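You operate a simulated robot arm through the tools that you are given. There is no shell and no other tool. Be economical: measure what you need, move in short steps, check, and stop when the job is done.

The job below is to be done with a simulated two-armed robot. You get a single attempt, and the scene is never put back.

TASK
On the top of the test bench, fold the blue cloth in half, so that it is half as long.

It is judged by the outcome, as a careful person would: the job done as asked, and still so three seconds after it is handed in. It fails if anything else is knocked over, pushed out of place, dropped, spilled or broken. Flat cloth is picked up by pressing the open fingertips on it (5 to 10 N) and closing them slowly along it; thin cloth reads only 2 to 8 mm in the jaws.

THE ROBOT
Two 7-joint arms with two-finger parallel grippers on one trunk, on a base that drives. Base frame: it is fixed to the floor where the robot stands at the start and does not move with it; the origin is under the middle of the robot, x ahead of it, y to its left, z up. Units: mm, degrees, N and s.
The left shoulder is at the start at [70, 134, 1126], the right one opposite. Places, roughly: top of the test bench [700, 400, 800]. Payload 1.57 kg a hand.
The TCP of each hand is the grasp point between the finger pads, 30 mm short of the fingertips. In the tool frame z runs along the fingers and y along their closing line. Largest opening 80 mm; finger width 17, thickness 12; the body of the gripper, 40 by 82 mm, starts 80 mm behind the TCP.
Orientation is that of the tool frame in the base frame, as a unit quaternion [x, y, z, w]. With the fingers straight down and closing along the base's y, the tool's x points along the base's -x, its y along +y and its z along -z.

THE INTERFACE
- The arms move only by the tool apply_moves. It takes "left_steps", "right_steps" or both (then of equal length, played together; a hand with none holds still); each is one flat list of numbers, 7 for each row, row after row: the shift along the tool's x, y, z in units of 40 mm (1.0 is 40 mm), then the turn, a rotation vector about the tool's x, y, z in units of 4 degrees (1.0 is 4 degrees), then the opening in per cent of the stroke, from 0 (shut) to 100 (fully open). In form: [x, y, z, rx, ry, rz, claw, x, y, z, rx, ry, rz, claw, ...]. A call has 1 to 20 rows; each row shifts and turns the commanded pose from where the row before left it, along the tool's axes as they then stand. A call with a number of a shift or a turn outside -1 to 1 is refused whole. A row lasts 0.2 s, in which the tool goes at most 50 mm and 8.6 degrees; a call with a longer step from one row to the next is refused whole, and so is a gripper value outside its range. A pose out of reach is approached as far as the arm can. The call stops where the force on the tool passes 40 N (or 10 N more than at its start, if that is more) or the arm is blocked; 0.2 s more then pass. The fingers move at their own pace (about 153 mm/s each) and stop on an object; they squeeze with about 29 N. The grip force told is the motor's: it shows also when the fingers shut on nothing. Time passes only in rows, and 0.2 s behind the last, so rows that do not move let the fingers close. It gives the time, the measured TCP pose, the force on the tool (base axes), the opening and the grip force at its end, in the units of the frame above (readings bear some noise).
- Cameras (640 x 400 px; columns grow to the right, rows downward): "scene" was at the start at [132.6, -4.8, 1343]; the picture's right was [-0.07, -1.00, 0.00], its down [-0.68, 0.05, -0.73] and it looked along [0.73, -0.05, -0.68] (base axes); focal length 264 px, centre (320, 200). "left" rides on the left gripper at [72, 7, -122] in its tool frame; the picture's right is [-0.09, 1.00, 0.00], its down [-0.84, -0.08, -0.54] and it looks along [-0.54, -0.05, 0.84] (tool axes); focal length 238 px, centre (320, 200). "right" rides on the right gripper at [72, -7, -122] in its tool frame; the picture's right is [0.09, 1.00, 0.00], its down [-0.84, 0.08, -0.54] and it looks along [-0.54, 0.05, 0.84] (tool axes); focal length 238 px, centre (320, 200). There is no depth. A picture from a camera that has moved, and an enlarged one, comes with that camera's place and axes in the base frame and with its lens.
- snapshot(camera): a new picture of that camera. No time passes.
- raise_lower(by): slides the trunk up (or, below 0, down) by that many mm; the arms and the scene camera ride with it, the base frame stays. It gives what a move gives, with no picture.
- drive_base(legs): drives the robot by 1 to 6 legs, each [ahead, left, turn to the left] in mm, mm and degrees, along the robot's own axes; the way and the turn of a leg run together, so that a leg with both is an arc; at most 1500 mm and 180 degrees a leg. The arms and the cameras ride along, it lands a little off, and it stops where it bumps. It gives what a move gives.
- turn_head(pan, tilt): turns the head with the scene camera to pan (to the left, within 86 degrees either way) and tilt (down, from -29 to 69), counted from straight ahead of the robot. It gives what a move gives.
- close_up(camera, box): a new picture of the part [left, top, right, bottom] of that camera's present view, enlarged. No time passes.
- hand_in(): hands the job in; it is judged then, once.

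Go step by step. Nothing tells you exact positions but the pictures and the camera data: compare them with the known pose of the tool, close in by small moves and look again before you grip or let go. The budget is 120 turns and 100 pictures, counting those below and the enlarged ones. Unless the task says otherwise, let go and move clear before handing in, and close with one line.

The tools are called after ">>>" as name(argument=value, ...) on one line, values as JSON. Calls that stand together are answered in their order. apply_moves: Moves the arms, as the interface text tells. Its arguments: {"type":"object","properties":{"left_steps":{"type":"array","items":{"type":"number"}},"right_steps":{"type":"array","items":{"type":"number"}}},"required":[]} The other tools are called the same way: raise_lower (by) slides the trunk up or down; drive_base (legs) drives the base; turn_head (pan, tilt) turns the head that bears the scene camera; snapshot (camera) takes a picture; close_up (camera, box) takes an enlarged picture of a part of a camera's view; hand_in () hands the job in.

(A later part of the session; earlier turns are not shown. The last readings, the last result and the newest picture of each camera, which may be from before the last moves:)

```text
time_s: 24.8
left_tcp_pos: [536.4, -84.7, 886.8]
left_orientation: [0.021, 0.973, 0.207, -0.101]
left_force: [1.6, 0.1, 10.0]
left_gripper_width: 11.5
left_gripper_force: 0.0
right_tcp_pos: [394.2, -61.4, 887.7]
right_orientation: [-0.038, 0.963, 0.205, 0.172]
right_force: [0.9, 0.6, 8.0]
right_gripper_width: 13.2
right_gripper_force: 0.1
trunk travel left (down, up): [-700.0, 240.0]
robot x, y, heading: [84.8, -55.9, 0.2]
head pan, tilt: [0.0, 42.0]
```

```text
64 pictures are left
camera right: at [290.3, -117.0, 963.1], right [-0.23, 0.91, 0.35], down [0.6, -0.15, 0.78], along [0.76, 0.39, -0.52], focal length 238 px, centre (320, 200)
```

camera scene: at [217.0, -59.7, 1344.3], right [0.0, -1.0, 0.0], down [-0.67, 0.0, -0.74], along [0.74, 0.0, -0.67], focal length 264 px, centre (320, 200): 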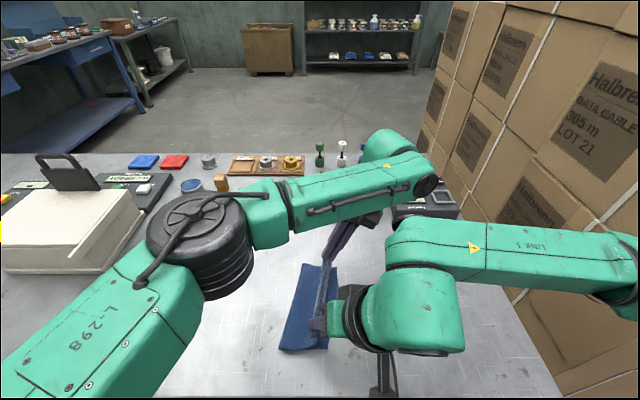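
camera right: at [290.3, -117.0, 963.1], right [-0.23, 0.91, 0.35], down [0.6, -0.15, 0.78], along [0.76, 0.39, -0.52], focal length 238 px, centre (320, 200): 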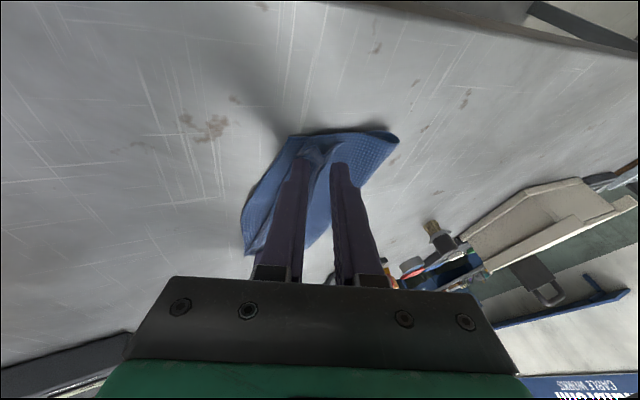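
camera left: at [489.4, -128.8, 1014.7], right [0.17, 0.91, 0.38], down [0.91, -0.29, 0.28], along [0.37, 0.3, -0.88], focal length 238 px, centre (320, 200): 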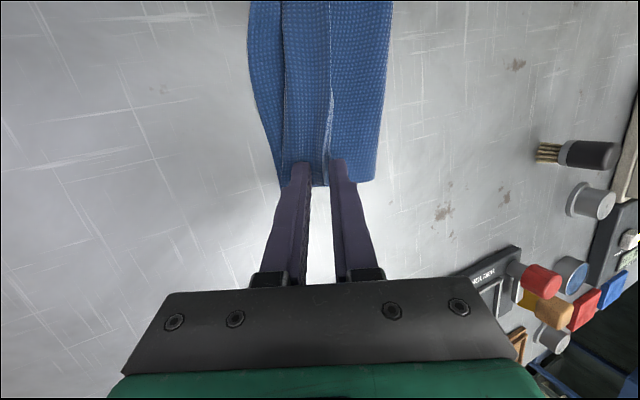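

>>> apply_moves(left_steps=[0, 0, -0.15, 0, 0, 0, 22, 0, 0, -0.3, 0, 0, 0, 24, 0, 0, -0.5, 0, 0, 0, 26, 0, 0, -0.7, 0, 0, 0, 26, 0, 0, -0.8, 0, 0, 0, 26], right_steps=[0, 0, -0.15, 0, 0, 0, 22, 0, 0, -0.3, 0, 0, 0, 24, 0, 0, -0.5, 0, 0, 0, 26, 0, 0, -0.7, 0, 0, 0, 26, 0, 0, -0.8, 0, 0, 0, 26])

>>> snapshot(camera="left")

>>> snapshot(camera="right")

>>> close_up(camera="scene", box=[220, 220, 420, 375])

```text
time_s: 26.0
left_tcp_pos: [542.2, -109.9, 971.9]
left_orientation: [0.021, 0.973, 0.205, -0.101]
left_force: [0.5, 0.2, -0.2]
left_gripper_width: 20.9
left_gripper_force: 0.0
left hand out of reach, approached as far as the arm can: row 4, 5
right_tcp_pos: [374.9, -89.1, 943.2]
right_orientation: [-0.036, 0.963, 0.204, 0.169]
right_force: [-0.3, 0.9, 0.3]
right_gripper_width: 20.7
right_gripper_force: 0.1
right hand out of reach, approached as far as the arm can: row 5
trunk travel left (down, up): [-700.0, 240.0]
robot x, y, heading: [84.1, -58.8, 0.1]
head pan, tilt: [0.0, 42.0]
```

```text
63 pictures are left
camera left: at [494.1, -153.5, 1100.2], right [0.17, 0.91, 0.37], down [0.91, -0.29, 0.28], along [0.36, 0.29, -0.88], focal length 238 px, centre (320, 200)
```

left: 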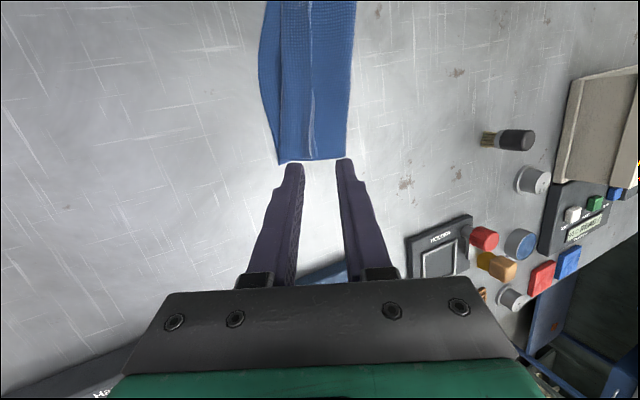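

```text
62 pictures are left
camera right: at [270.4, -144.3, 1018.7], right [-0.23, 0.91, 0.35], down [0.61, -0.15, 0.78], along [0.76, 0.39, -0.52], focal length 238 px, centre (320, 200)
```

right: 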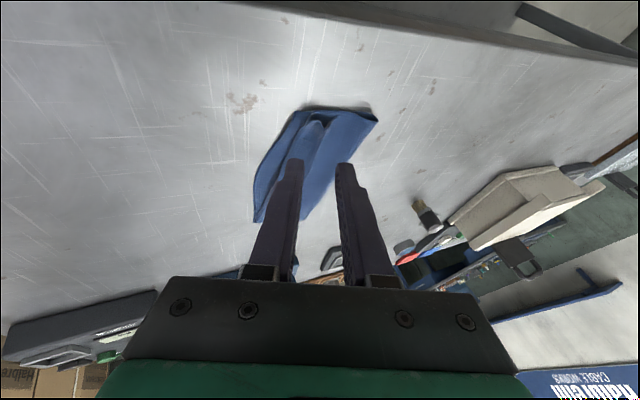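

```text
2.58 times, centred on (320, 298) of scene
camera zoom: at [217.3, -57.3, 1344.3], right [0.0, -1.0, 0.0], down [-0.67, 0.0, -0.74], along [0.74, 0.0, -0.67], focal length 680 px, centre (320, -52)
```

zoom: 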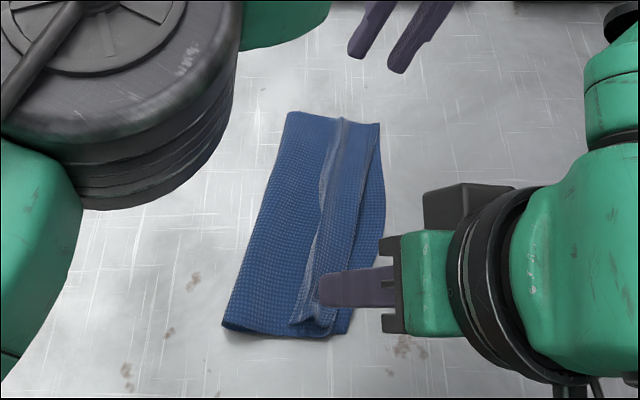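

Released. The fold lies in place with a ridge near the top edge. I'll clear the arms to inspect from above.

>>> apply_moves(left_steps=[0, 0.3, 0, 1, 0, 0, 26, 0, 0.5, 0, 1, 0, 0, 26, 0, 0.7, 0, 1, 0, 0, 26, 0, 0.8, 0, 1, 0, 0, 26, 0, 0.8, 0, 1, 0, 0, 26, 0, 0.8, 0, 1, 0, 0, 26, 0, 0.8, 0, 0, 0, 0, 26, 0, 0.8, 0, 0, 0, 0, 26], right_steps=[0, 0, -0.2, 1, 0, 0, 26, 0, -0.3, -0.2, 1, 0, 0, 26, 0, -0.5, -0.2, 1, 0, 0, 26, 0, -0.7, -0.2, 1, 0, 0, 26, 0, -0.7, -0.2, 1, 0, 0, 26, 0, -0.7, -0.2, 1, 0, 0, 26, 0, -0.7, 0, 0, 0, 0, 26, 0, -0.7, 0, 0, 0, 0, 26])

>>> turn_head(pan=0, tilt=60)

>>> snapshot(camera="scene")

```text
time_s: 27.8
left_tcp_pos: [548.0, 106.0, 1004.2]
left_orientation: [-0.001, 0.995, 0.0, -0.104]
left_force: [-0.4, -0.5, -0.1]
left_gripper_width: 20.6
left_gripper_force: 0.1
right_tcp_pos: [392.0, -264.2, 970.7]
right_orientation: [-0.002, 0.985, 0.0, 0.172]
right_force: [-0.5, -0.7, -0.4]
right_gripper_width: 20.8
right_gripper_force: 0.1
right hand out of reach, approached as far as the arm can: row 3, 4, 5, 6, 7
trunk travel left (down, up): [-700.0, 240.0]
robot x, y, heading: [83.9, -59.4, 0.3]
head pan, tilt: [0.0, 42.0]
```

```text
time_s: 28.6
left_tcp_pos: [550.3, 105.5, 1004.3]
left_orientation: [-0.001, 0.995, 0.001, -0.104]
left_force: [0.3, 0.0, -0.4]
left_gripper_width: 20.8
left_gripper_force: 0.1
right_tcp_pos: [392.8, -262.7, 971.7]
right_orientation: [-0.002, 0.985, 0.0, 0.173]
right_force: [0.0, 0.2, 0.5]
right_gripper_width: 20.6
right_gripper_force: 0.1
trunk travel left (down, up): [-700.0, 240.0]
robot x, y, heading: [82.2, -60.4, -0.0]
head pan, tilt: [0.0, 60.0]
```

```text
60 pictures are left
camera scene: at [200.8, -58.1, 1320.5], right [0.0, -1.0, 0.0], down [-0.87, 0.0, -0.5], along [0.5, 0.0, -0.87], focal length 264 px, centre (320, 200)
```

scene: 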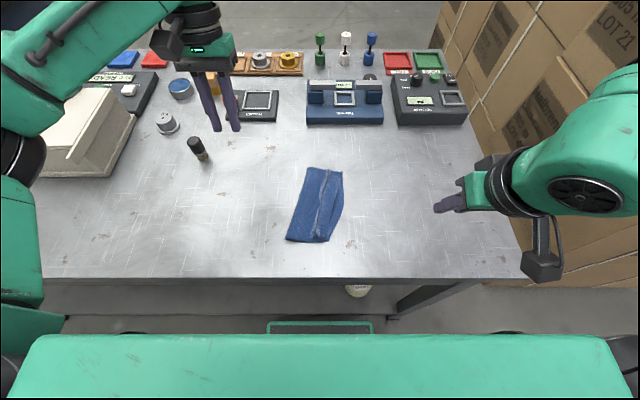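

>>> close_up(camera="scene", box=[270, 155, 360, 255])

>>> snapshot(camera="right")

>>> snapshot(camera="left")

```text
4.00 times, centred on (315, 205) of scene
camera zoom: at [200.8, -58.1, 1320.5], right [0.0, -1.0, 0.0], down [-0.87, 0.0, -0.5], along [0.5, 0.0, -0.87], focal length 1055 px, centre (340, 180)
```

zoom: 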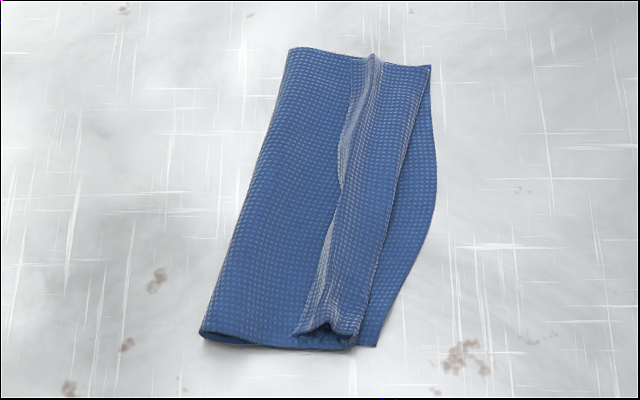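

```text
58 pictures are left
camera right: at [284.1, -270.2, 1060.4], right [-0.09, 1.0, -0.03], down [0.6, 0.08, 0.79], along [0.79, 0.05, -0.61], focal length 238 px, centre (320, 200)
```

right: 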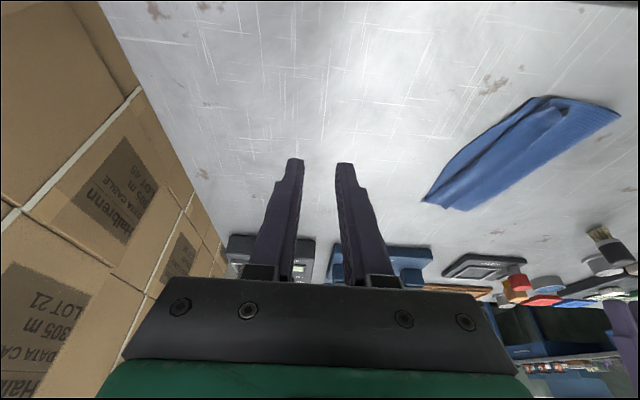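

```text
57 pictures are left
camera left: at [503.9, 111.6, 1139.2], right [0.09, 1.0, -0.02], down [0.93, -0.08, 0.36], along [0.35, -0.05, -0.93], focal length 238 px, centre (320, 200)
```

left: 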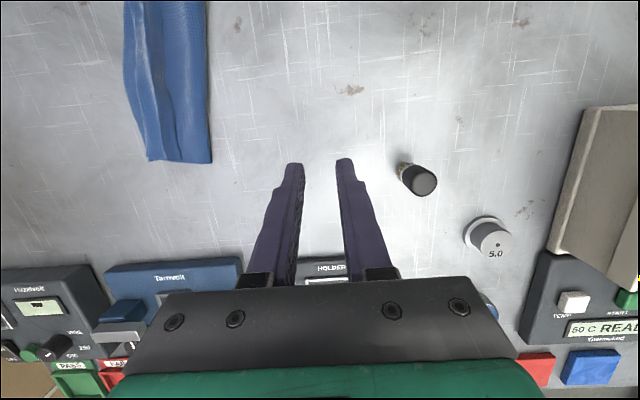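

The cloth is folded, but a pleat in the top layer leaves it only about 78 mm wide instead of about 105 (the arc was too short). The pleat ridge is a clean handle: I'll grip it with both hands, lift the top layer and lay it again on a wider arc.

>>> apply_moves(left_steps=[-0.0207, -0.636, 0.32, 0, 0, 0, 38, -0.0207, -0.636, 0.32, 0, 0, 0, 38, -0.0207, -0.636, 0.32, 0, 0, 0, 38, -0.0207, -0.636, 0.32, 0, 0, 0, 38, -0.0207, -0.636, 0.32, 0, 0, 0, 38, -0.0207, -0.636, 0.32, 0, 0, 0, 38, -0.0207, -0.636, 0.32, 0, 0, 0, 38], right_steps=[0.0686, 0.754, 0.188, 0, 0, 0, 38, 0.0686, 0.754, 0.188, 0, 0, 0, 38, 0.0686, 0.754, 0.188, 0, 0, 0, 38, 0.0686, 0.754, 0.188, 0, 0, 0, 38, 0.0686, 0.754, 0.188, 0, 0, 0, 38, 0.0686, 0.754, 0.188, 0, 0, 0, 38, 0.0686, 0.754, 0.188, 0, 0, 0, 38])

>>> snapshot(camera="left")

>>> snapshot(camera="right")

>>> close_up(camera="scene", box=[260, 140, 380, 260])

```text
time_s: 30.2
left_tcp_pos: [537.9, -74.1, 914.1]
left_orientation: [-0.001, 0.994, -0.001, -0.105]
left_force: [-0.3, 0.2, -1.3]
left_gripper_width: 30.3
left_gripper_force: 0.0
right_tcp_pos: [390.2, -50.9, 914.6]
right_orientation: [0.0, 0.985, 0.0, 0.173]
right_force: [-0.4, 0.3, -0.2]
right_gripper_width: 30.5
right_gripper_force: 0.0
trunk travel left (down, up): [-700.0, 240.0]
robot x, y, heading: [86.4, -59.8, -0.1]
head pan, tilt: [0.0, 60.0]
```

```text
56 pictures are left
camera left: at [491.8, -68.1, 1049.5], right [0.09, 1.0, -0.02], down [0.93, -0.08, 0.36], along [0.35, -0.05, -0.93], focal length 238 px, centre (320, 200)
```

left: 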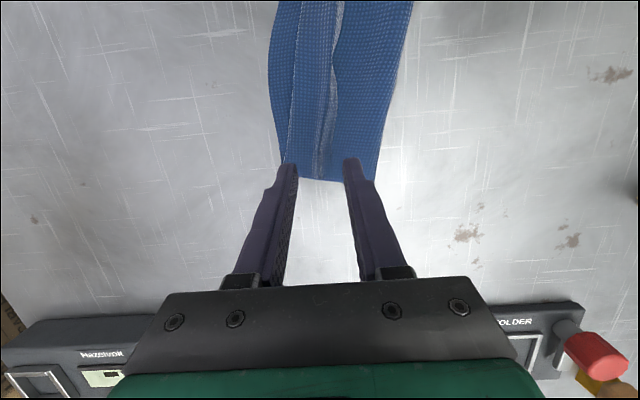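

```text
55 pictures are left
camera right: at [281.4, -56.3, 1002.9], right [-0.09, 1.0, -0.03], down [0.6, 0.08, 0.8], along [0.79, 0.05, -0.61], focal length 238 px, centre (320, 200)
```

right: 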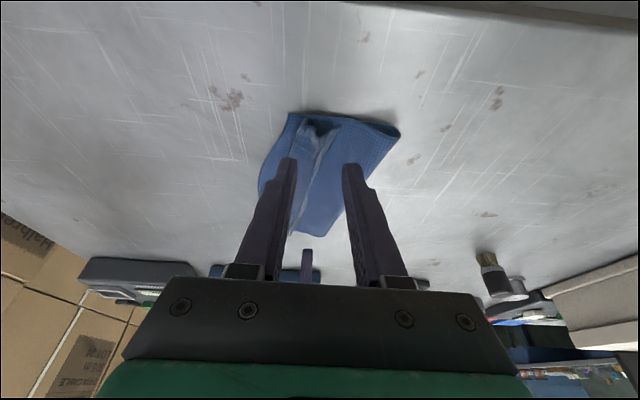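

```text
3.33 times, centred on (320, 200) of scene
camera zoom: at [201.3, -57.8, 1320.4], right [0.0, -1.0, 0.0], down [-0.87, 0.0, -0.5], along [0.5, 0.0, -0.87], focal length 879 px, centre (320, 200)
```

zoom: 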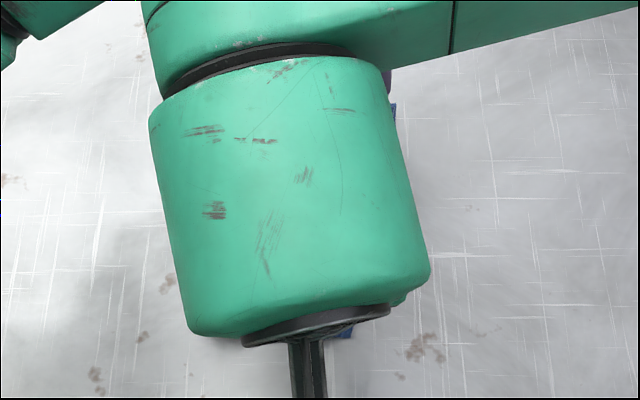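

The ridge sits centred between both finger pairs. Lowering astride it.

>>> apply_moves(left_steps=[-0.034, 0, 0.159, 0, 0, 0, 38, -0.034, 0, 0.159, 0, 0, 0, 38, -0.034, 0, 0.159, 0, 0, 0, 38, -0.034, 0, 0.159, 0, 0, 0, 38], right_steps=[0.055, 0.025, 0.15, 0, 0, 0, 38, 0.055, 0.025, 0.15, 0, 0, 0, 38, 0.055, 0.025, 0.15, 0, 0, 0, 38, 0.055, 0.025, 0.15, 0, 0, 0, 38])

>>> snapshot(camera="left")

>>> snapshot(camera="right")

```text
time_s: 31.2
left_tcp_pos: [538.3, -75.4, 888.8]
left_orientation: [-0.002, 0.995, 0.001, -0.105]
left_force: [1.2, -0.7, 0.0]
left_gripper_width: 30.3
left_gripper_force: 0.1
right_tcp_pos: [391.6, -47.4, 888.1]
right_orientation: [-0.001, 0.985, 0.0, 0.174]
right_force: [-0.2, -0.3, 0.1]
right_gripper_width: 30.5
right_gripper_force: 0.0
trunk travel left (down, up): [-700.0, 240.0]
robot x, y, heading: [84.3, -57.6, -0.3]
head pan, tilt: [0.0, 60.0]
```

```text
53 pictures are left
camera left: at [491.0, -68.8, 1023.9], right [0.09, 1.0, -0.02], down [0.93, -0.08, 0.36], along [0.35, -0.05, -0.93], focal length 238 px, centre (320, 200)
```

left: 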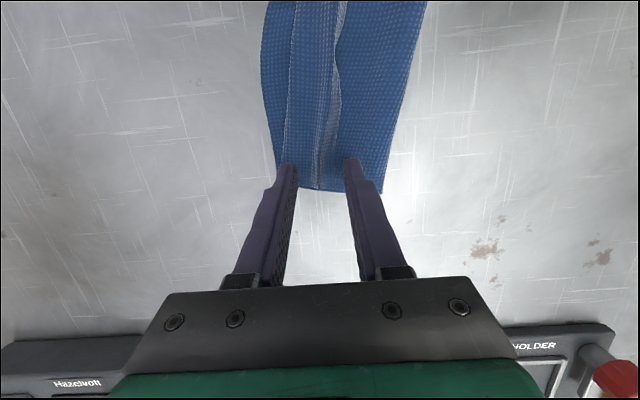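

```text
52 pictures are left
camera right: at [282.7, -53.4, 977.0], right [-0.09, 1.0, -0.03], down [0.6, 0.08, 0.8], along [0.79, 0.05, -0.6], focal length 238 px, centre (320, 200)
```

right: 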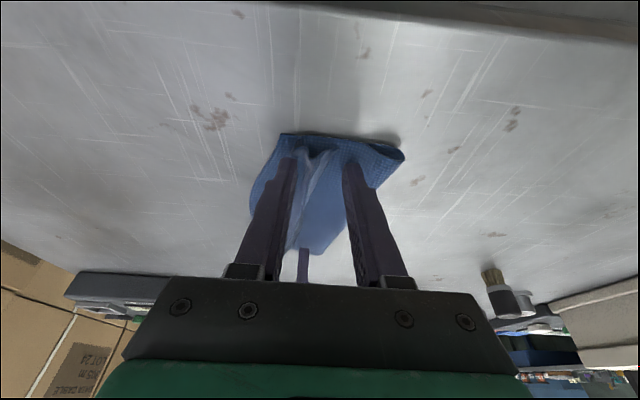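

>>> apply_moves(left_steps=[-0.01, 0, 0.05, 0, 0, 0, 38, 0, 0, 0, 0, 0, 0, 38], right_steps=[0.018, 0, 0.05, 0, 0, 0, 38, 0, 0, 0, 0, 0, 0, 38])

```text
time_s: 31.8
left_tcp_pos: [537.6, -73.8, 888.2]
left_orientation: [0.0, 0.995, 0.0, -0.104]
left_force: [-0.7, -0.3, 0.2]
left_gripper_width: 30.5
left_gripper_force: 0.0
right_tcp_pos: [392.3, -47.5, 886.2]
right_orientation: [-0.001, 0.985, 0.001, 0.173]
right_force: [0.3, 0.3, 0.2]
right_gripper_width: 30.3
right_gripper_force: 0.1
trunk travel left (down, up): [-700.0, 240.0]
robot x, y, heading: [82.4, -60.5, -0.2]
head pan, tilt: [0.0, 60.0]
```

>>> apply_moves(left_steps=[-0.01, 0, 0.05, 0, 0, 0, 38, 0, 0, 0, 0, 0, 0, 38], right_steps=[0.012, 0, 0.03, 0, 0, 0, 38, 0, 0, 0, 0, 0, 0, 38])

```text
time_s: 32.4
left_tcp_pos: [536.7, -73.5, 885.1]
left_orientation: [-0.001, 0.994, -0.001, -0.105]
left_force: [0.5, -0.2, 0.3]
left_gripper_width: 30.3
left_gripper_force: 0.0
right_tcp_pos: [391.4, -48.3, 885.4]
right_orientation: [-0.001, 0.985, 0.0, 0.173]
right_force: [0.4, 0.4, -0.2]
right_gripper_width: 30.4
right_gripper_force: 0.0
trunk travel left (down, up): [-700.0, 240.0]
robot x, y, heading: [87.3, -58.8, 0.0]
head pan, tilt: [0.0, 60.0]
```

Tips are about 2 mm above the layers with the ridge between them. Closing on the ridge.

>>> apply_moves(left_steps=[0, 0, 0.02, 0, 0, 0, 34, 0, 0, 0, 0, 0, 0, 30, 0, 0, 0, 0, 0, 0, 26, 0, 0, 0, 0, 0, 0, 22, 0, 0, 0, 0, 0, 0, 18, 0, 0, 0, 0, 0, 0, 14, 0, 0, 0, 0, 0, 0, 10, 0, 0, 0, 0, 0, 0, 6, 0, 0, 0, 0, 0, 0, 2, 0, 0, 0, 0, 0, 0, 0, 0, 0, 0, 0, 0, 0, 0], right_steps=[0, 0, 0.02, 0, 0, 0, 34, 0, 0, 0, 0, 0, 0, 30, 0, 0, 0, 0, 0, 0, 26, 0, 0, 0, 0, 0, 0, 22, 0, 0, 0, 0, 0, 0, 18, 0, 0, 0, 0, 0, 0, 14, 0, 0, 0, 0, 0, 0, 10, 0, 0, 0, 0, 0, 0, 6, 0, 0, 0, 0, 0, 0, 2, 0, 0, 0, 0, 0, 0, 0, 0, 0, 0, 0, 0, 0, 0])

>>> apply_moves(left_steps=[0.052, 0, -0.245, 0, 0, 0, 0, 0.052, 0, -0.245, 0, 0, 0, 0], right_steps=[-0.085, 0, -0.235, 0, 0, 0, 0, -0.085, 0, -0.235, 0, 0, 0, 0])

>>> snapshot(camera="left")

>>> snapshot(camera="right")

```text
time_s: 34.8
left_tcp_pos: [534.1, -73.5, 885.3]
left_orientation: [-0.001, 0.994, 0.0, -0.105]
left_force: [-0.5, -1.3, 1.2]
left_gripper_width: 2.4
left_gripper_force: 24.1
right_tcp_pos: [391.9, -47.0, 884.9]
right_orientation: [-0.001, 0.985, 0.0, 0.174]
right_force: [1.1, -0.6, 0.1]
right_gripper_width: 2.6
right_gripper_force: 23.8
trunk travel left (down, up): [-700.0, 240.0]
robot x, y, heading: [84.5, -57.7, -0.2]
head pan, tilt: [0.0, 60.0]
```

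```text
time_s: 35.4
left_tcp_pos: [536.3, -74.6, 904.3]
left_orientation: [-0.001, 0.995, 0.001, -0.105]
left_force: [-0.3, 0.7, 0.1]
left_gripper_width: 2.6
left_gripper_force: 23.5
right_tcp_pos: [389.9, -48.8, 906.3]
right_orientation: [-0.001, 0.985, 0.0, 0.173]
right_force: [-0.4, 0.4, -0.5]
right_gripper_width: 2.6
right_gripper_force: 23.9
trunk travel left (down, up): [-700.0, 240.0]
robot x, y, heading: [83.5, -60.2, -0.0]
head pan, tilt: [0.0, 60.0]
```

```text
51 pictures are left
camera left: at [491.4, -67.9, 1040.3], right [0.09, 1.0, -0.02], down [0.93, -0.08, 0.36], along [0.35, -0.05, -0.93], focal length 238 px, centre (320, 200)
```

left: 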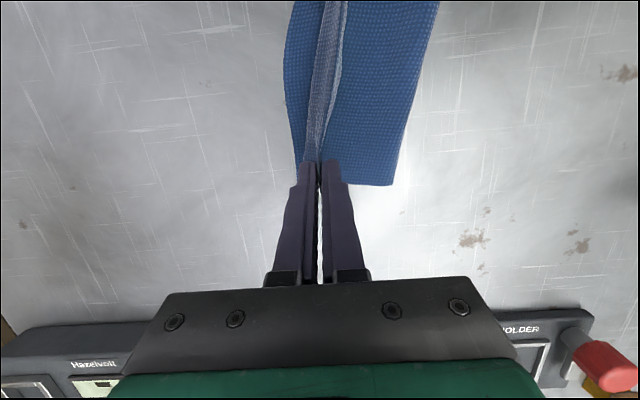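

```text
50 pictures are left
camera right: at [281.1, -54.4, 993.8], right [-0.09, 1.0, -0.03], down [0.6, 0.08, 0.8], along [0.79, 0.05, -0.6], focal length 238 px, centre (320, 200)
```

right: 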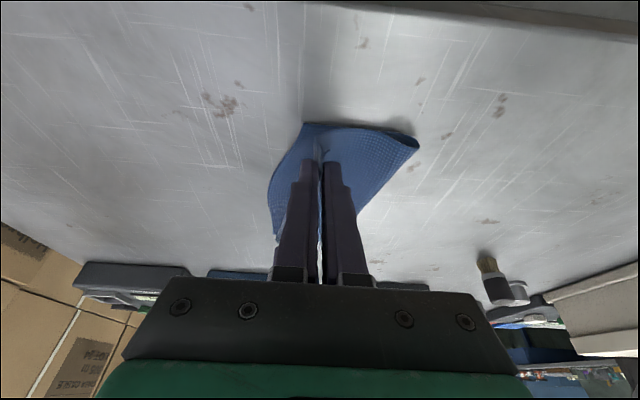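

The ridge is held and the top layer lifts alone. Now up and left, so the bottom layer lies down further before I fold again.

>>> apply_moves(left_steps=[0.038, 0.338, -0.179, 0, 0, 0, 0, 0.038, 0.338, -0.179, 0, 0, 0, 0, 0.038, 0.338, -0.179, 0, 0, 0, 0, 0.038, 0.338, -0.179, 0, 0, 0, 0, 0.038, 0.338, -0.179, 0, 0, 0, 0, 0.038, 0.338, -0.179, 0, 0, 0, 0], right_steps=[-0.06, 0.321, -0.165, 0, 0, 0, 0, -0.06, 0.321, -0.165, 0, 0, 0, 0, -0.06, 0.321, -0.165, 0, 0, 0, 0, -0.06, 0.321, -0.165, 0, 0, 0, 0, -0.06, 0.321, -0.165, 0, 0, 0, 0, -0.06, 0.321, -0.165, 0, 0, 0, 0])

>>> snapshot(camera="left")

>>> snapshot(camera="right")

>>> snapshot(camera="scene")

```text
time_s: 36.8
left_tcp_pos: [535.7, 8.0, 948.6]
left_orientation: [-0.001, 0.995, -0.001, -0.104]
left_force: [-0.2, 0.2, -0.8]
left_gripper_width: 2.4
left_gripper_force: 24.5
right_tcp_pos: [391.0, 29.9, 946.6]
right_orientation: [0.0, 0.985, 0.0, 0.174]
right_force: [0.3, -0.5, -0.1]
right_gripper_width: 2.7
right_gripper_force: 24.4
trunk travel left (down, up): [-700.0, 240.0]
robot x, y, heading: [83.5, -55.2, 0.2]
head pan, tilt: [0.0, 60.0]
```

```text
49 pictures are left
camera left: at [490.1, 14.5, 1084.9], right [0.09, 1.0, -0.02], down [0.93, -0.08, 0.36], along [0.35, -0.05, -0.93], focal length 238 px, centre (320, 200)
```

left: 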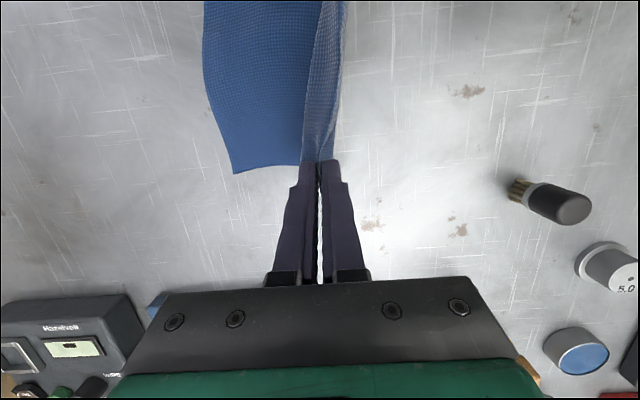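

```text
48 pictures are left
camera right: at [281.5, 23.8, 1035.8], right [-0.09, 1.0, -0.03], down [0.6, 0.08, 0.8], along [0.79, 0.05, -0.6], focal length 238 px, centre (320, 200)
```

right: 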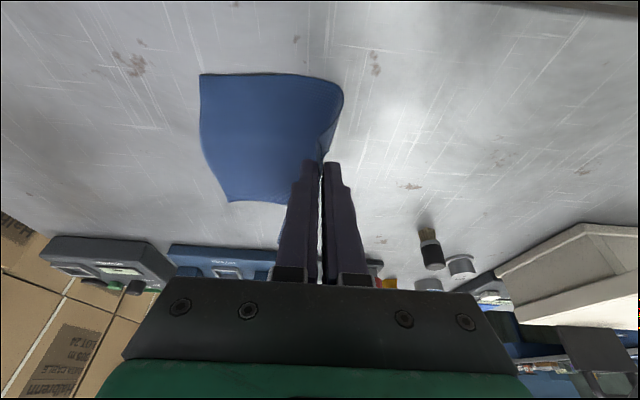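

```text
47 pictures are left
camera scene: at [200.4, -56.9, 1320.5], right [0.0, -1.0, 0.0], down [-0.87, 0.0, -0.5], along [0.5, 0.0, -0.87], focal length 264 px, centre (320, 200)
```

scene: 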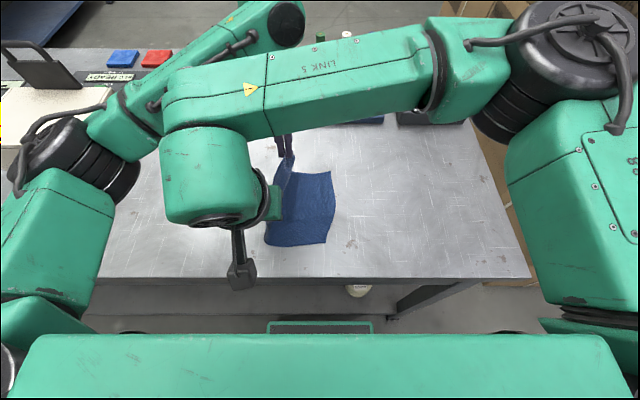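

The bottom layer has spread out again, with corners B≈(542,−85) and C≈(377,−68). The fold should sit near y≈21 far and 38 near, so I'll follow an arc about that line, tilting the wrists.

>>> apply_moves(left_steps=[-0.019, -0.205, 0.088, -1, 0, 0, 0, -0.019, -0.211, 0.0735, -1, 0, 0, 0, -0.019, -0.215, 0.059, -1, 0, 0, 0, -0.019, -0.219, 0.043, -1, 0, 0, 0, -0.019, -0.221, 0.028, -1, 0, 0, 0, -0.019, -0.2225, 0.0125, -1, 0, 0, 0], right_steps=[0.06, -0.225, 0.07, -1, 0, 0, 0, 0.06, -0.23, 0.0535, -1, 0, 0, 0, 0.06, -0.234, 0.0375, -1, 0, 0, 0, 0.06, -0.237, 0.021, -1, 0, 0, 0, 0.06, -0.2385, 0.0045, -1, 0, 0, 0, 0.06, -0.239, -0.012, -1, 0, 0, 0])

>>> snapshot(camera="left")

>>> snapshot(camera="right")

>>> snapshot(camera="scene")

```text
time_s: 38.2
left_tcp_pos: [533.9, -42.9, 926.9]
left_orientation: [0.023, 0.972, 0.209, -0.103]
left_force: [-13.7, 2.0, -0.2]
left_gripper_width: 2.5
left_gripper_force: 24.3
right_tcp_pos: [382.8, -28.3, 927.3]
right_orientation: [-0.036, 0.963, 0.207, 0.172]
right_force: [12.9, -2.6, 0.3]
right_gripper_width: 2.6
right_gripper_force: 23.8
trunk travel left (down, up): [-700.0, 240.0]
robot x, y, heading: [83.7, -58.6, 0.1]
head pan, tilt: [0.0, 60.0]
```

```text
46 pictures are left
camera left: at [488.8, -88.2, 1054.9], right [0.17, 0.91, 0.38], down [0.92, -0.29, 0.28], along [0.36, 0.3, -0.88], focal length 238 px, centre (320, 200)
```

left: 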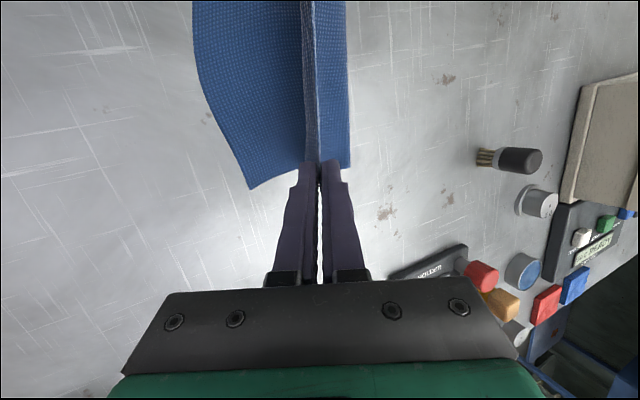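

```text
45 pictures are left
camera right: at [278.0, -83.0, 1003.3], right [-0.23, 0.91, 0.35], down [0.6, -0.15, 0.78], along [0.76, 0.39, -0.51], focal length 238 px, centre (320, 200)
```

right: 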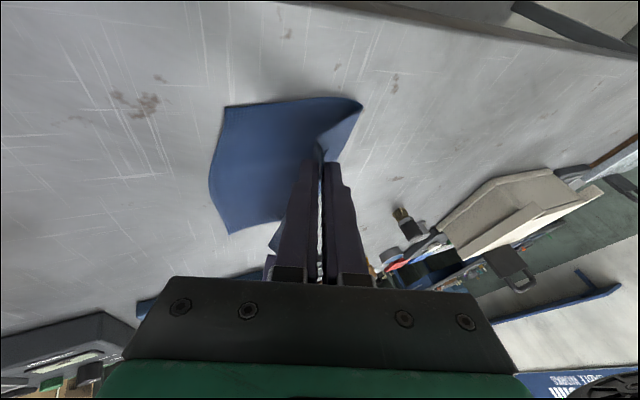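

```text
44 pictures are left
camera scene: at [200.2, -60.8, 1320.5], right [0.0, -1.0, 0.0], down [-0.87, 0.0, -0.5], along [0.5, 0.0, -0.87], focal length 264 px, centre (320, 200)
```

scene: 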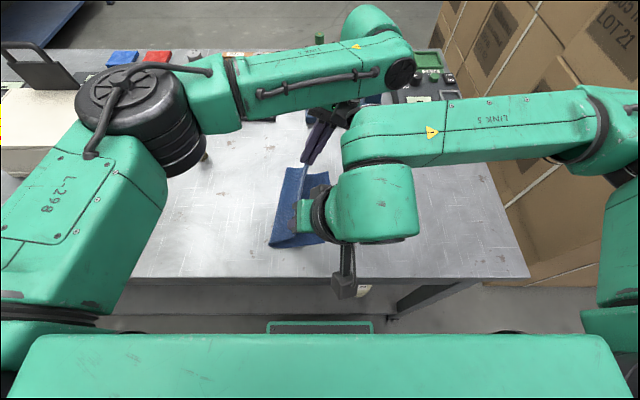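

The fold now runs at y≈19 far and ≈40 near, giving the full half-width. I'll ease the lengthwise tension and lay the edge down.

>>> apply_moves(left_steps=[-0.026, -0.143, 0.149, 0, 0, 0, 0, -0.026, -0.143, 0.149, 0, 0, 0, 0, -0.026, -0.143, 0.149, 0, 0, 0, 0, -0.026, -0.143, 0.149, 0, 0, 0, 0, -0.026, -0.143, 0.149, 0, 0, 0, 0], right_steps=[0.048, -0.159, 0.137, 0, 0, 0, 0, 0.048, -0.159, 0.137, 0, 0, 0, 0, 0.048, -0.159, 0.137, 0, 0, 0, 0, 0.048, -0.159, 0.137, 0, 0, 0, 0, 0.048, -0.159, 0.137, 0, 0, 0, 0])

>>> snapshot(camera="left")

>>> snapshot(camera="right")

>>> close_up(camera="scene", box=[250, 145, 370, 265])

```text
time_s: 39.4
left_tcp_pos: [533.8, -54.4, 887.3]
left_orientation: [0.022, 0.973, 0.207, -0.101]
left_force: [-0.5, -0.4, -0.3]
left_gripper_width: 2.6
left_gripper_force: 24.0
right_tcp_pos: [387.2, -44.9, 887.9]
right_orientation: [-0.037, 0.963, 0.205, 0.169]
right_force: [0.2, -0.1, 0.8]
right_gripper_width: 2.5
right_gripper_force: 23.4
trunk travel left (down, up): [-700.0, 240.0]
robot x, y, heading: [83.4, -56.6, 0.3]
head pan, tilt: [0.0, 60.0]
```

```text
43 pictures are left
camera left: at [487.1, -98.9, 1015.4], right [0.17, 0.91, 0.38], down [0.92, -0.29, 0.28], along [0.36, 0.3, -0.88], focal length 238 px, centre (320, 200)
```

left: 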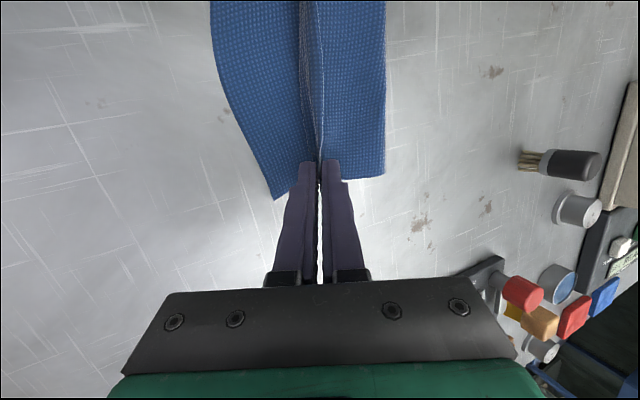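

```text
42 pictures are left
camera right: at [282.2, -99.3, 965.3], right [-0.23, 0.91, 0.35], down [0.61, -0.15, 0.78], along [0.76, 0.39, -0.52], focal length 238 px, centre (320, 200)
```

right: 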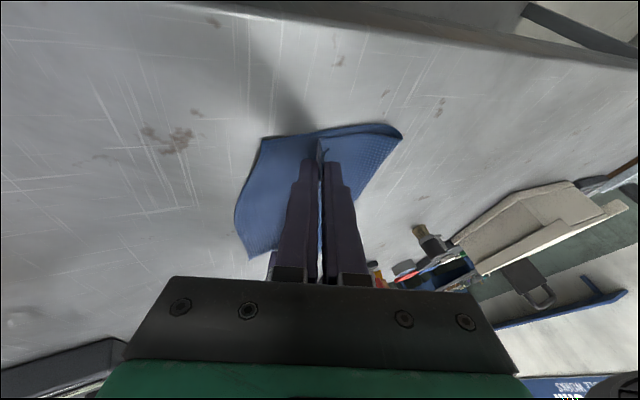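

```text
3.33 times, centred on (310, 205) of scene
camera zoom: at [200.7, -58.5, 1320.5], right [0.0, -1.0, 0.0], down [-0.87, 0.0, -0.5], along [0.5, 0.0, -0.87], focal length 879 px, centre (353, 183)
```

zoom: 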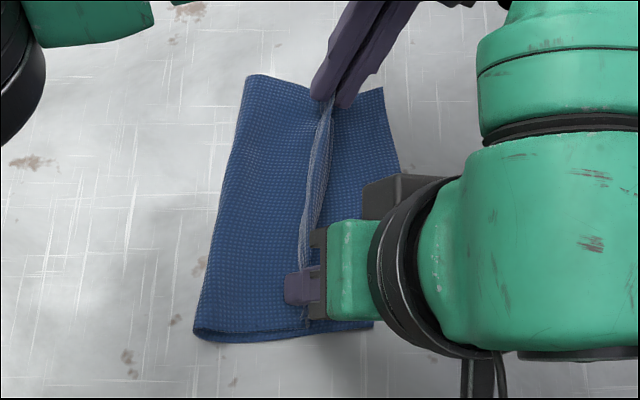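

The tips are at the surface and the fold is full width. I'll open gently and withdraw mostly upward, then look.

>>> apply_moves(left_steps=[0, 0, 0, 0, 0, 0, 5, 0, 0, 0, 0, 0, 0, 10, 0, 0, -0.05, 0, 0, 0, 16, 0, 0, -0.05, 0, 0, 0, 22, 0, 0, -0.2, 0, 0, 0, 30, 0, 0, -0.5, 0, 0, 0, 30, 0, 0, -0.5, 0, 0, 0, 30], right_steps=[0, 0, 0, 0, 0, 0, 5, 0, 0, 0, 0, 0, 0, 10, 0, 0, -0.05, 0, 0, 0, 16, 0, 0, -0.05, 0, 0, 0, 22, 0, 0, -0.2, 0, 0, 0, 30, 0, 0, -0.5, 0, 0, 0, 30, 0, 0, -0.5, 0, 0, 0, 30])

>>> snapshot(camera="left")

>>> snapshot(camera="right")

>>> close_up(camera="scene", box=[250, 145, 370, 265])

```text
time_s: 41.0
left_tcp_pos: [543.2, -75.5, 935.2]
left_orientation: [0.023, 0.973, 0.208, -0.102]
left_force: [-0.3, 0.7, 0.5]
left_gripper_width: 24.3
left_gripper_force: 0.1
right_tcp_pos: [368.8, -65.7, 934.6]
right_orientation: [-0.037, 0.963, 0.205, 0.17]
right_force: [-0.1, 0.6, -0.7]
right_gripper_width: 24.4
right_gripper_force: 0.1
trunk travel left (down, up): [-700.0, 240.0]
robot x, y, heading: [83.0, -55.9, -0.2]
head pan, tilt: [0.0, 60.0]
```

```text
40 pictures are left
camera left: at [497.4, -120.4, 1062.0], right [0.17, 0.91, 0.38], down [0.92, -0.29, 0.28], along [0.36, 0.3, -0.88], focal length 238 px, centre (320, 200)
```

left: 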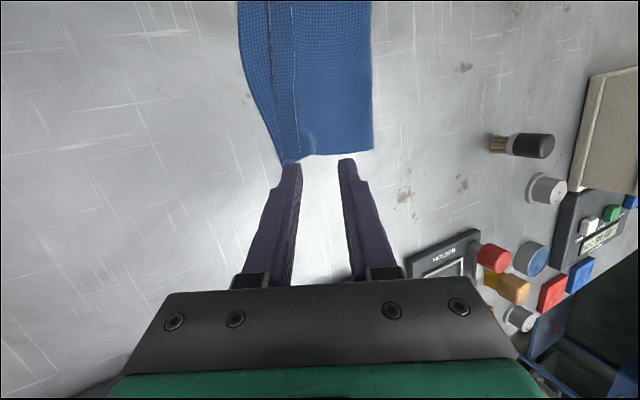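

```text
39 pictures are left
camera right: at [265.3, -121.1, 1010.1], right [-0.23, 0.91, 0.35], down [0.61, -0.15, 0.78], along [0.76, 0.39, -0.52], focal length 238 px, centre (320, 200)
```

right: 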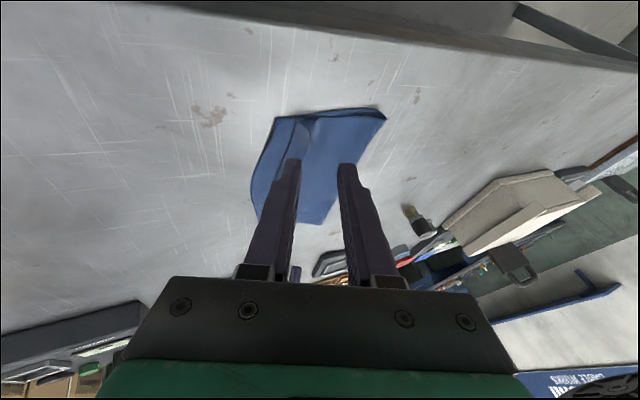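

```text
3.33 times, centred on (310, 205) of scene
camera zoom: at [199.7, -59.2, 1320.5], right [0.0, -1.0, 0.0], down [-0.87, 0.0, -0.5], along [0.5, 0.0, -0.87], focal length 879 px, centre (353, 183)
```

zoom: 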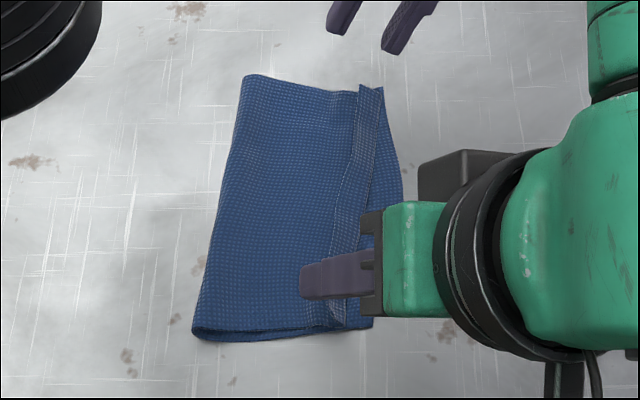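

Much better: it now lies full width with the edge near its mate. Clearing the arms to inspect.

>>> apply_moves(left_steps=[0, 0.1, -0.3, 1, 0, 0, 30, 0, 0.3, -0.4, 1, 0, 0, 30, 0, 0.5, -0.4, 1, 0, 0, 30, 0, 0.8, -0.3, 1, 0, 0, 30, 0, 0.8, 0, 1, 0, 0, 30, 0, 0.8, 0, 1, 0, 0, 30, 0, 0.8, 0, 0, 0, 0, 30, 0, 0.8, 0, 0, 0, 0, 30], right_steps=[0, 0, -0.3, 1, 0, 0, 30, 0, -0.2, -0.3, 1, 0, 0, 30, 0, -0.5, -0.2, 1, 0, 0, 30, 0, -0.7, 0, 1, 0, 0, 30, 0, -0.7, 0, 1, 0, 0, 30, 0, -0.7, 0, 1, 0, 0, 30, 0, -0.7, 0, 0, 0, 0, 30, 0, -0.7, 0, 0, 0, 0, 30])

>>> close_up(camera="scene", box=[260, 155, 360, 255])

>>> snapshot(camera="scene")

```text
time_s: 42.8
left_tcp_pos: [556.3, 97.8, 1012.7]
left_orientation: [0.0, 0.995, 0.0, -0.104]
left_force: [0.1, 0.0, 0.0]
left_gripper_width: 23.9
left_gripper_force: 0.0
right_tcp_pos: [395.2, -232.7, 943.5]
right_orientation: [-0.001, 0.985, 0.001, 0.174]
right_force: [0.2, -0.3, 0.3]
right_gripper_width: 24.0
right_gripper_force: 0.1
right hand out of reach, approached as far as the arm can: row 4, 5, 6, 7, 8
trunk travel left (down, up): [-700.0, 240.0]
robot x, y, heading: [86.0, -57.8, -0.2]
head pan, tilt: [0.0, 60.0]
```

```text
4.00 times, centred on (310, 205) of scene
camera zoom: at [199.5, -59.4, 1320.6], right [0.0, -1.0, 0.0], down [-0.87, 0.0, -0.5], along [0.5, 0.0, -0.87], focal length 1055 px, centre (360, 180)
```

zoom: 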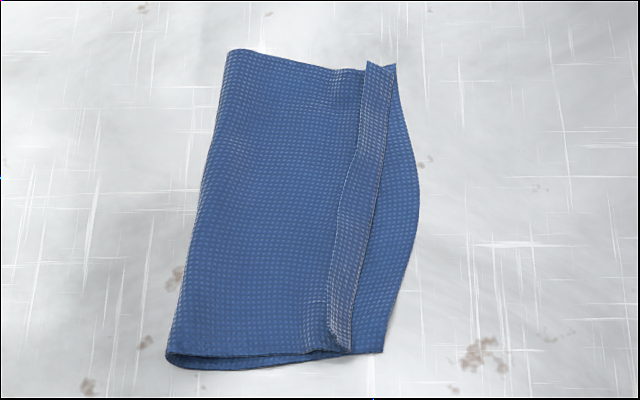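

```text
36 pictures are left
camera scene: at [199.5, -59.4, 1320.6], right [0.0, -1.0, 0.0], down [-0.87, 0.0, -0.5], along [0.5, 0.0, -0.87], focal length 264 px, centre (320, 200)
```

scene: 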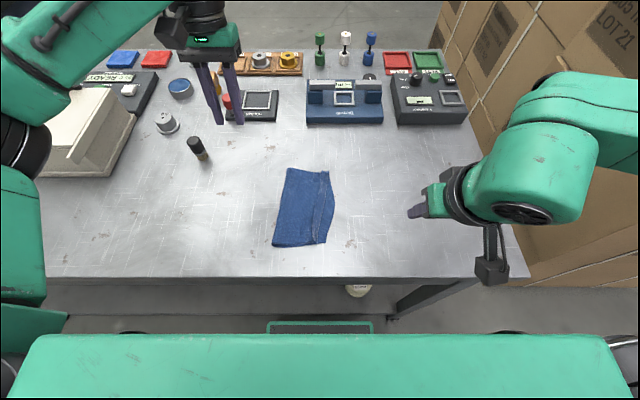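

Now it lies at half length, but the last ~15 mm of the top edge is turned back on itself like a hem, 10–25 mm short of the bottom edge. I'll turn the left hand 96° with the fingers wide open along that edge, to nudge the hem over to the right.

>>> apply_moves(left_steps=[0, 0, 0, 0, -1, 0, 60, 0, 0, 0, 0, -1, 0, 80, 0, 0, 0, 0, -1, 0, 100, 0.783, 0, 0, 0, 0, 0, 100, 0.783, 0, 0, 0, 0, 0, 100, 0.783, 0, 0, 0, 0, 0, 100, 0, 0, 0, 0, 0, 1, 100, 0, 0, 0, 0, 0, 1, 100, 0, 0, 0, 0, 0, 1, 100, 0, 0, 0, 0, 0, 1, 100, 0, 0, 0, 0, 0, 1, 100, 0, 0, 0, 0, 0, 1, 100, 0, 0, 0, 0, 0, 1, 100, 0, 0, 0, 0, 0, 1, 100, 0, 0, 0, 0, 0, 1, 100, 0, 0, 0, 0, 0, 1, 100, 0, 0, 0, 0, 0, 1, 100, 0, 0, 0, 0, 0, 1, 100])

>>> apply_moves(left_steps=[0, 0, 0, 0, 0, 1, 100, 0, 0, 0, 0, 0, 1, 100, 0, 0, 0, 0, 0, 1, 100, 0, 0, 0, 0, 0, 1, 100, 0, 0, 0, 0, 0, 1, 100, 0, 0, 0, 0, 0, 1, 100, 0, 0, 0, 0, 0, 1, 100, 0, 0, 0, 0, 0, 1, 100, 0, 0, 0, 0, 0, 1, 100, 0, 0, 0, 0, 0, 1, 100, 0, 0, 0, 0, 0, 1, 100, 0, 0, 0, 0, 0, 1, 100])

>>> snapshot(camera="left")

```text
time_s: 46.6
left_tcp_pos: [466.4, 100.0, 1011.0]
left_orientation: [0.407, 0.914, 0.001, 0.001]
left_force: [0.3, -0.2, 1.1]
left_gripper_width: 79.7
left_gripper_force: 0.1
right_tcp_pos: [396.3, -233.1, 945.2]
right_orientation: [-0.001, 0.985, 0.0, 0.172]
right_force: [-0.9, 0.5, -0.3]
right_gripper_width: 23.8
right_gripper_force: 0.1
trunk travel left (down, up): [-700.0, 240.0]
robot x, y, heading: [87.8, -58.4, 0.2]
head pan, tilt: [0.0, 60.0]
```

```text
time_s: 49.2
left_tcp_pos: [464.4, 98.2, 1011.8]
left_orientation: [0.743, 0.669, 0.0, 0.0]
left_force: [0.0, 0.1, 0.5]
left_gripper_width: 80.1
left_gripper_force: 0.1
right_tcp_pos: [396.6, -231.7, 945.4]
right_orientation: [-0.001, 0.985, 0.001, 0.172]
right_force: [0.1, 0.2, 0.4]
right_gripper_width: 23.8
right_gripper_force: 0.1
trunk travel left (down, up): [-700.0, 240.0]
robot x, y, heading: [83.0, -62.9, -0.3]
head pan, tilt: [0.0, 60.0]
```

```text
35 pictures are left
camera left: at [479.2, 169.3, 1133.4], right [0.98, -0.2, 0.0], down [-0.16, -0.82, 0.54], along [-0.11, -0.53, -0.84], focal length 238 px, centre (320, 200)
```

left: 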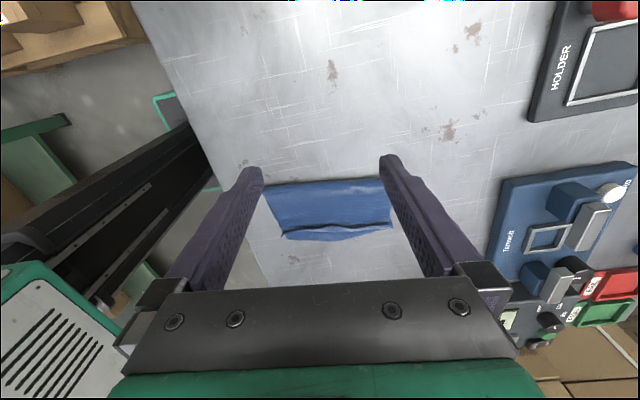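

>>> close_up(camera="left", box=[250, 170, 410, 260])

```text
4.00 times, centred on (330, 215) of left
camera zoom: at [479.2, 169.3, 1133.4], right [0.98, -0.2, 0.0], down [-0.16, -0.82, 0.54], along [-0.11, -0.53, -0.84], focal length 953 px, centre (280, 140)
```

zoom: 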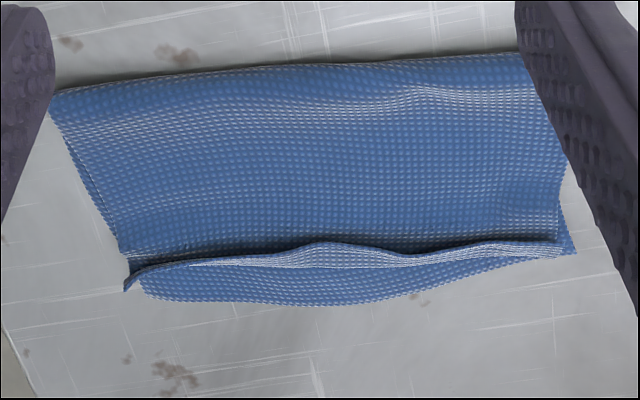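

The hem's free edge stands slightly proud, facing left. I'll bring the two spread fingertips down just left of it.

>>> apply_moves(left_steps=[-0.67, 0.04, 0.56, 0, 0, 0, 100, -0.67, 0.04, 0.56, 0, 0, 0, 100, -0.67, 0.04, 0.56, 0, 0, 0, 100, -0.67, 0.04, 0.56, 0, 0, 0, 100, -0.67, 0.04, 0.56, 0, 0, 0, 100])

>>> close_up(camera="left", box=[210, 120, 430, 260])

>>> close_up(camera="scene", box=[250, 145, 370, 265])

```text
time_s: 50.4
left_tcp_pos: [460.4, -36.9, 898.3]
left_orientation: [0.743, 0.669, 0.0, 0.0]
left_force: [0.0, -0.9, 0.1]
left_gripper_width: 80.3
left_gripper_force: 0.0
right_tcp_pos: [396.1, -233.7, 944.4]
right_orientation: [-0.001, 0.985, 0.001, 0.173]
right_force: [0.1, -0.4, -0.4]
right_gripper_width: 24.2
right_gripper_force: 0.1
trunk travel left (down, up): [-700.0, 240.0]
robot x, y, heading: [85.2, -62.6, -0.1]
head pan, tilt: [0.0, 60.0]
```

```text
2.86 times, centred on (320, 190) of left
camera zoom: at [473.5, 32.9, 1020.4], right [0.98, -0.19, 0.0], down [-0.16, -0.82, 0.54], along [-0.1, -0.53, -0.84], focal length 681 px, centre (320, 229)
```

zoom: 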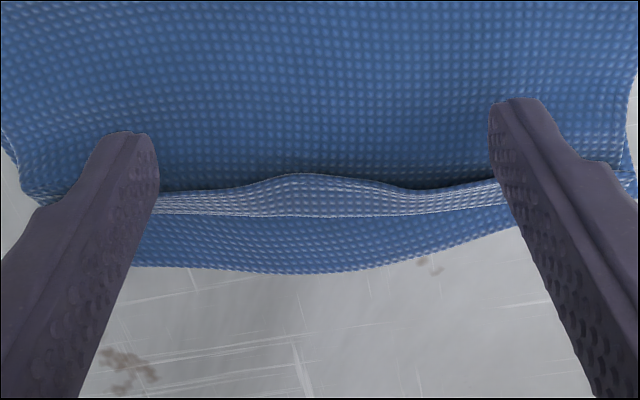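

```text
3.33 times, centred on (310, 205) of scene
camera zoom: at [200.9, -59.3, 1320.5], right [0.0, -1.0, 0.0], down [-0.87, 0.0, -0.5], along [0.5, 0.0, -0.87], focal length 879 px, centre (353, 183)
```

zoom: 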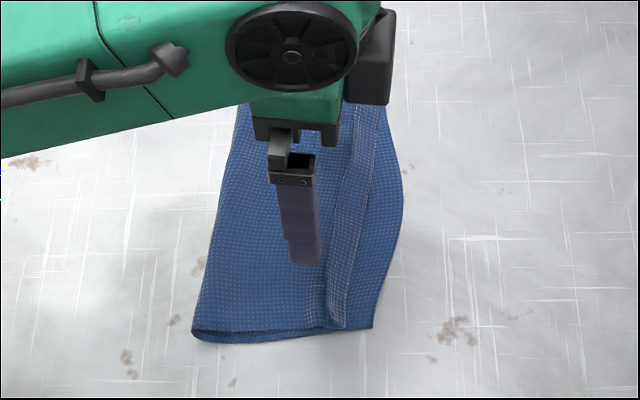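

>>> apply_moves(left_steps=[0, 0, 0.14, 0, 0, 0, 100, 0, 0, 0.14, 0, 0, 0, 100, 0, 0, 0, 0, 0, 0, 100])

>>> close_up(camera="left", box=[210, 120, 430, 260])

```text
time_s: 51.2
left_tcp_pos: [460.4, -35.3, 886.4]
left_orientation: [0.742, 0.67, 0.0, 0.0]
left_force: [1.1, 0.8, 0.1]
left_gripper_width: 80.0
left_gripper_force: 0.0
right_tcp_pos: [395.9, -231.5, 944.7]
right_orientation: [-0.001, 0.985, 0.001, 0.174]
right_force: [-0.2, 0.2, -0.4]
right_gripper_width: 24.2
right_gripper_force: 0.0
trunk travel left (down, up): [-700.0, 240.0]
robot x, y, heading: [86.4, -59.1, -0.1]
head pan, tilt: [0.0, 60.0]
```

```text
2.86 times, centred on (320, 190) of left
camera zoom: at [473.8, 34.7, 1009.1], right [0.98, -0.19, 0.0], down [-0.16, -0.82, 0.54], along [-0.11, -0.53, -0.84], focal length 681 px, centre (320, 229)
```

zoom: 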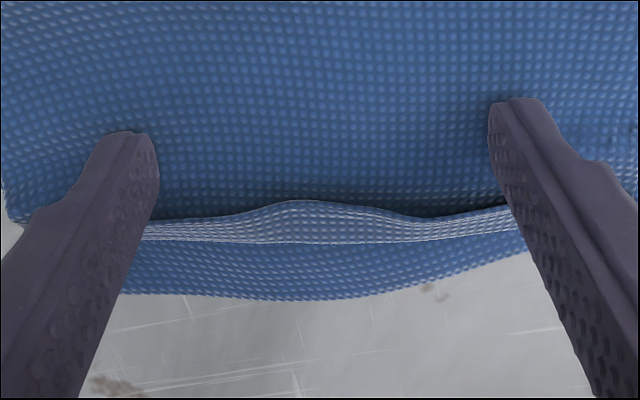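

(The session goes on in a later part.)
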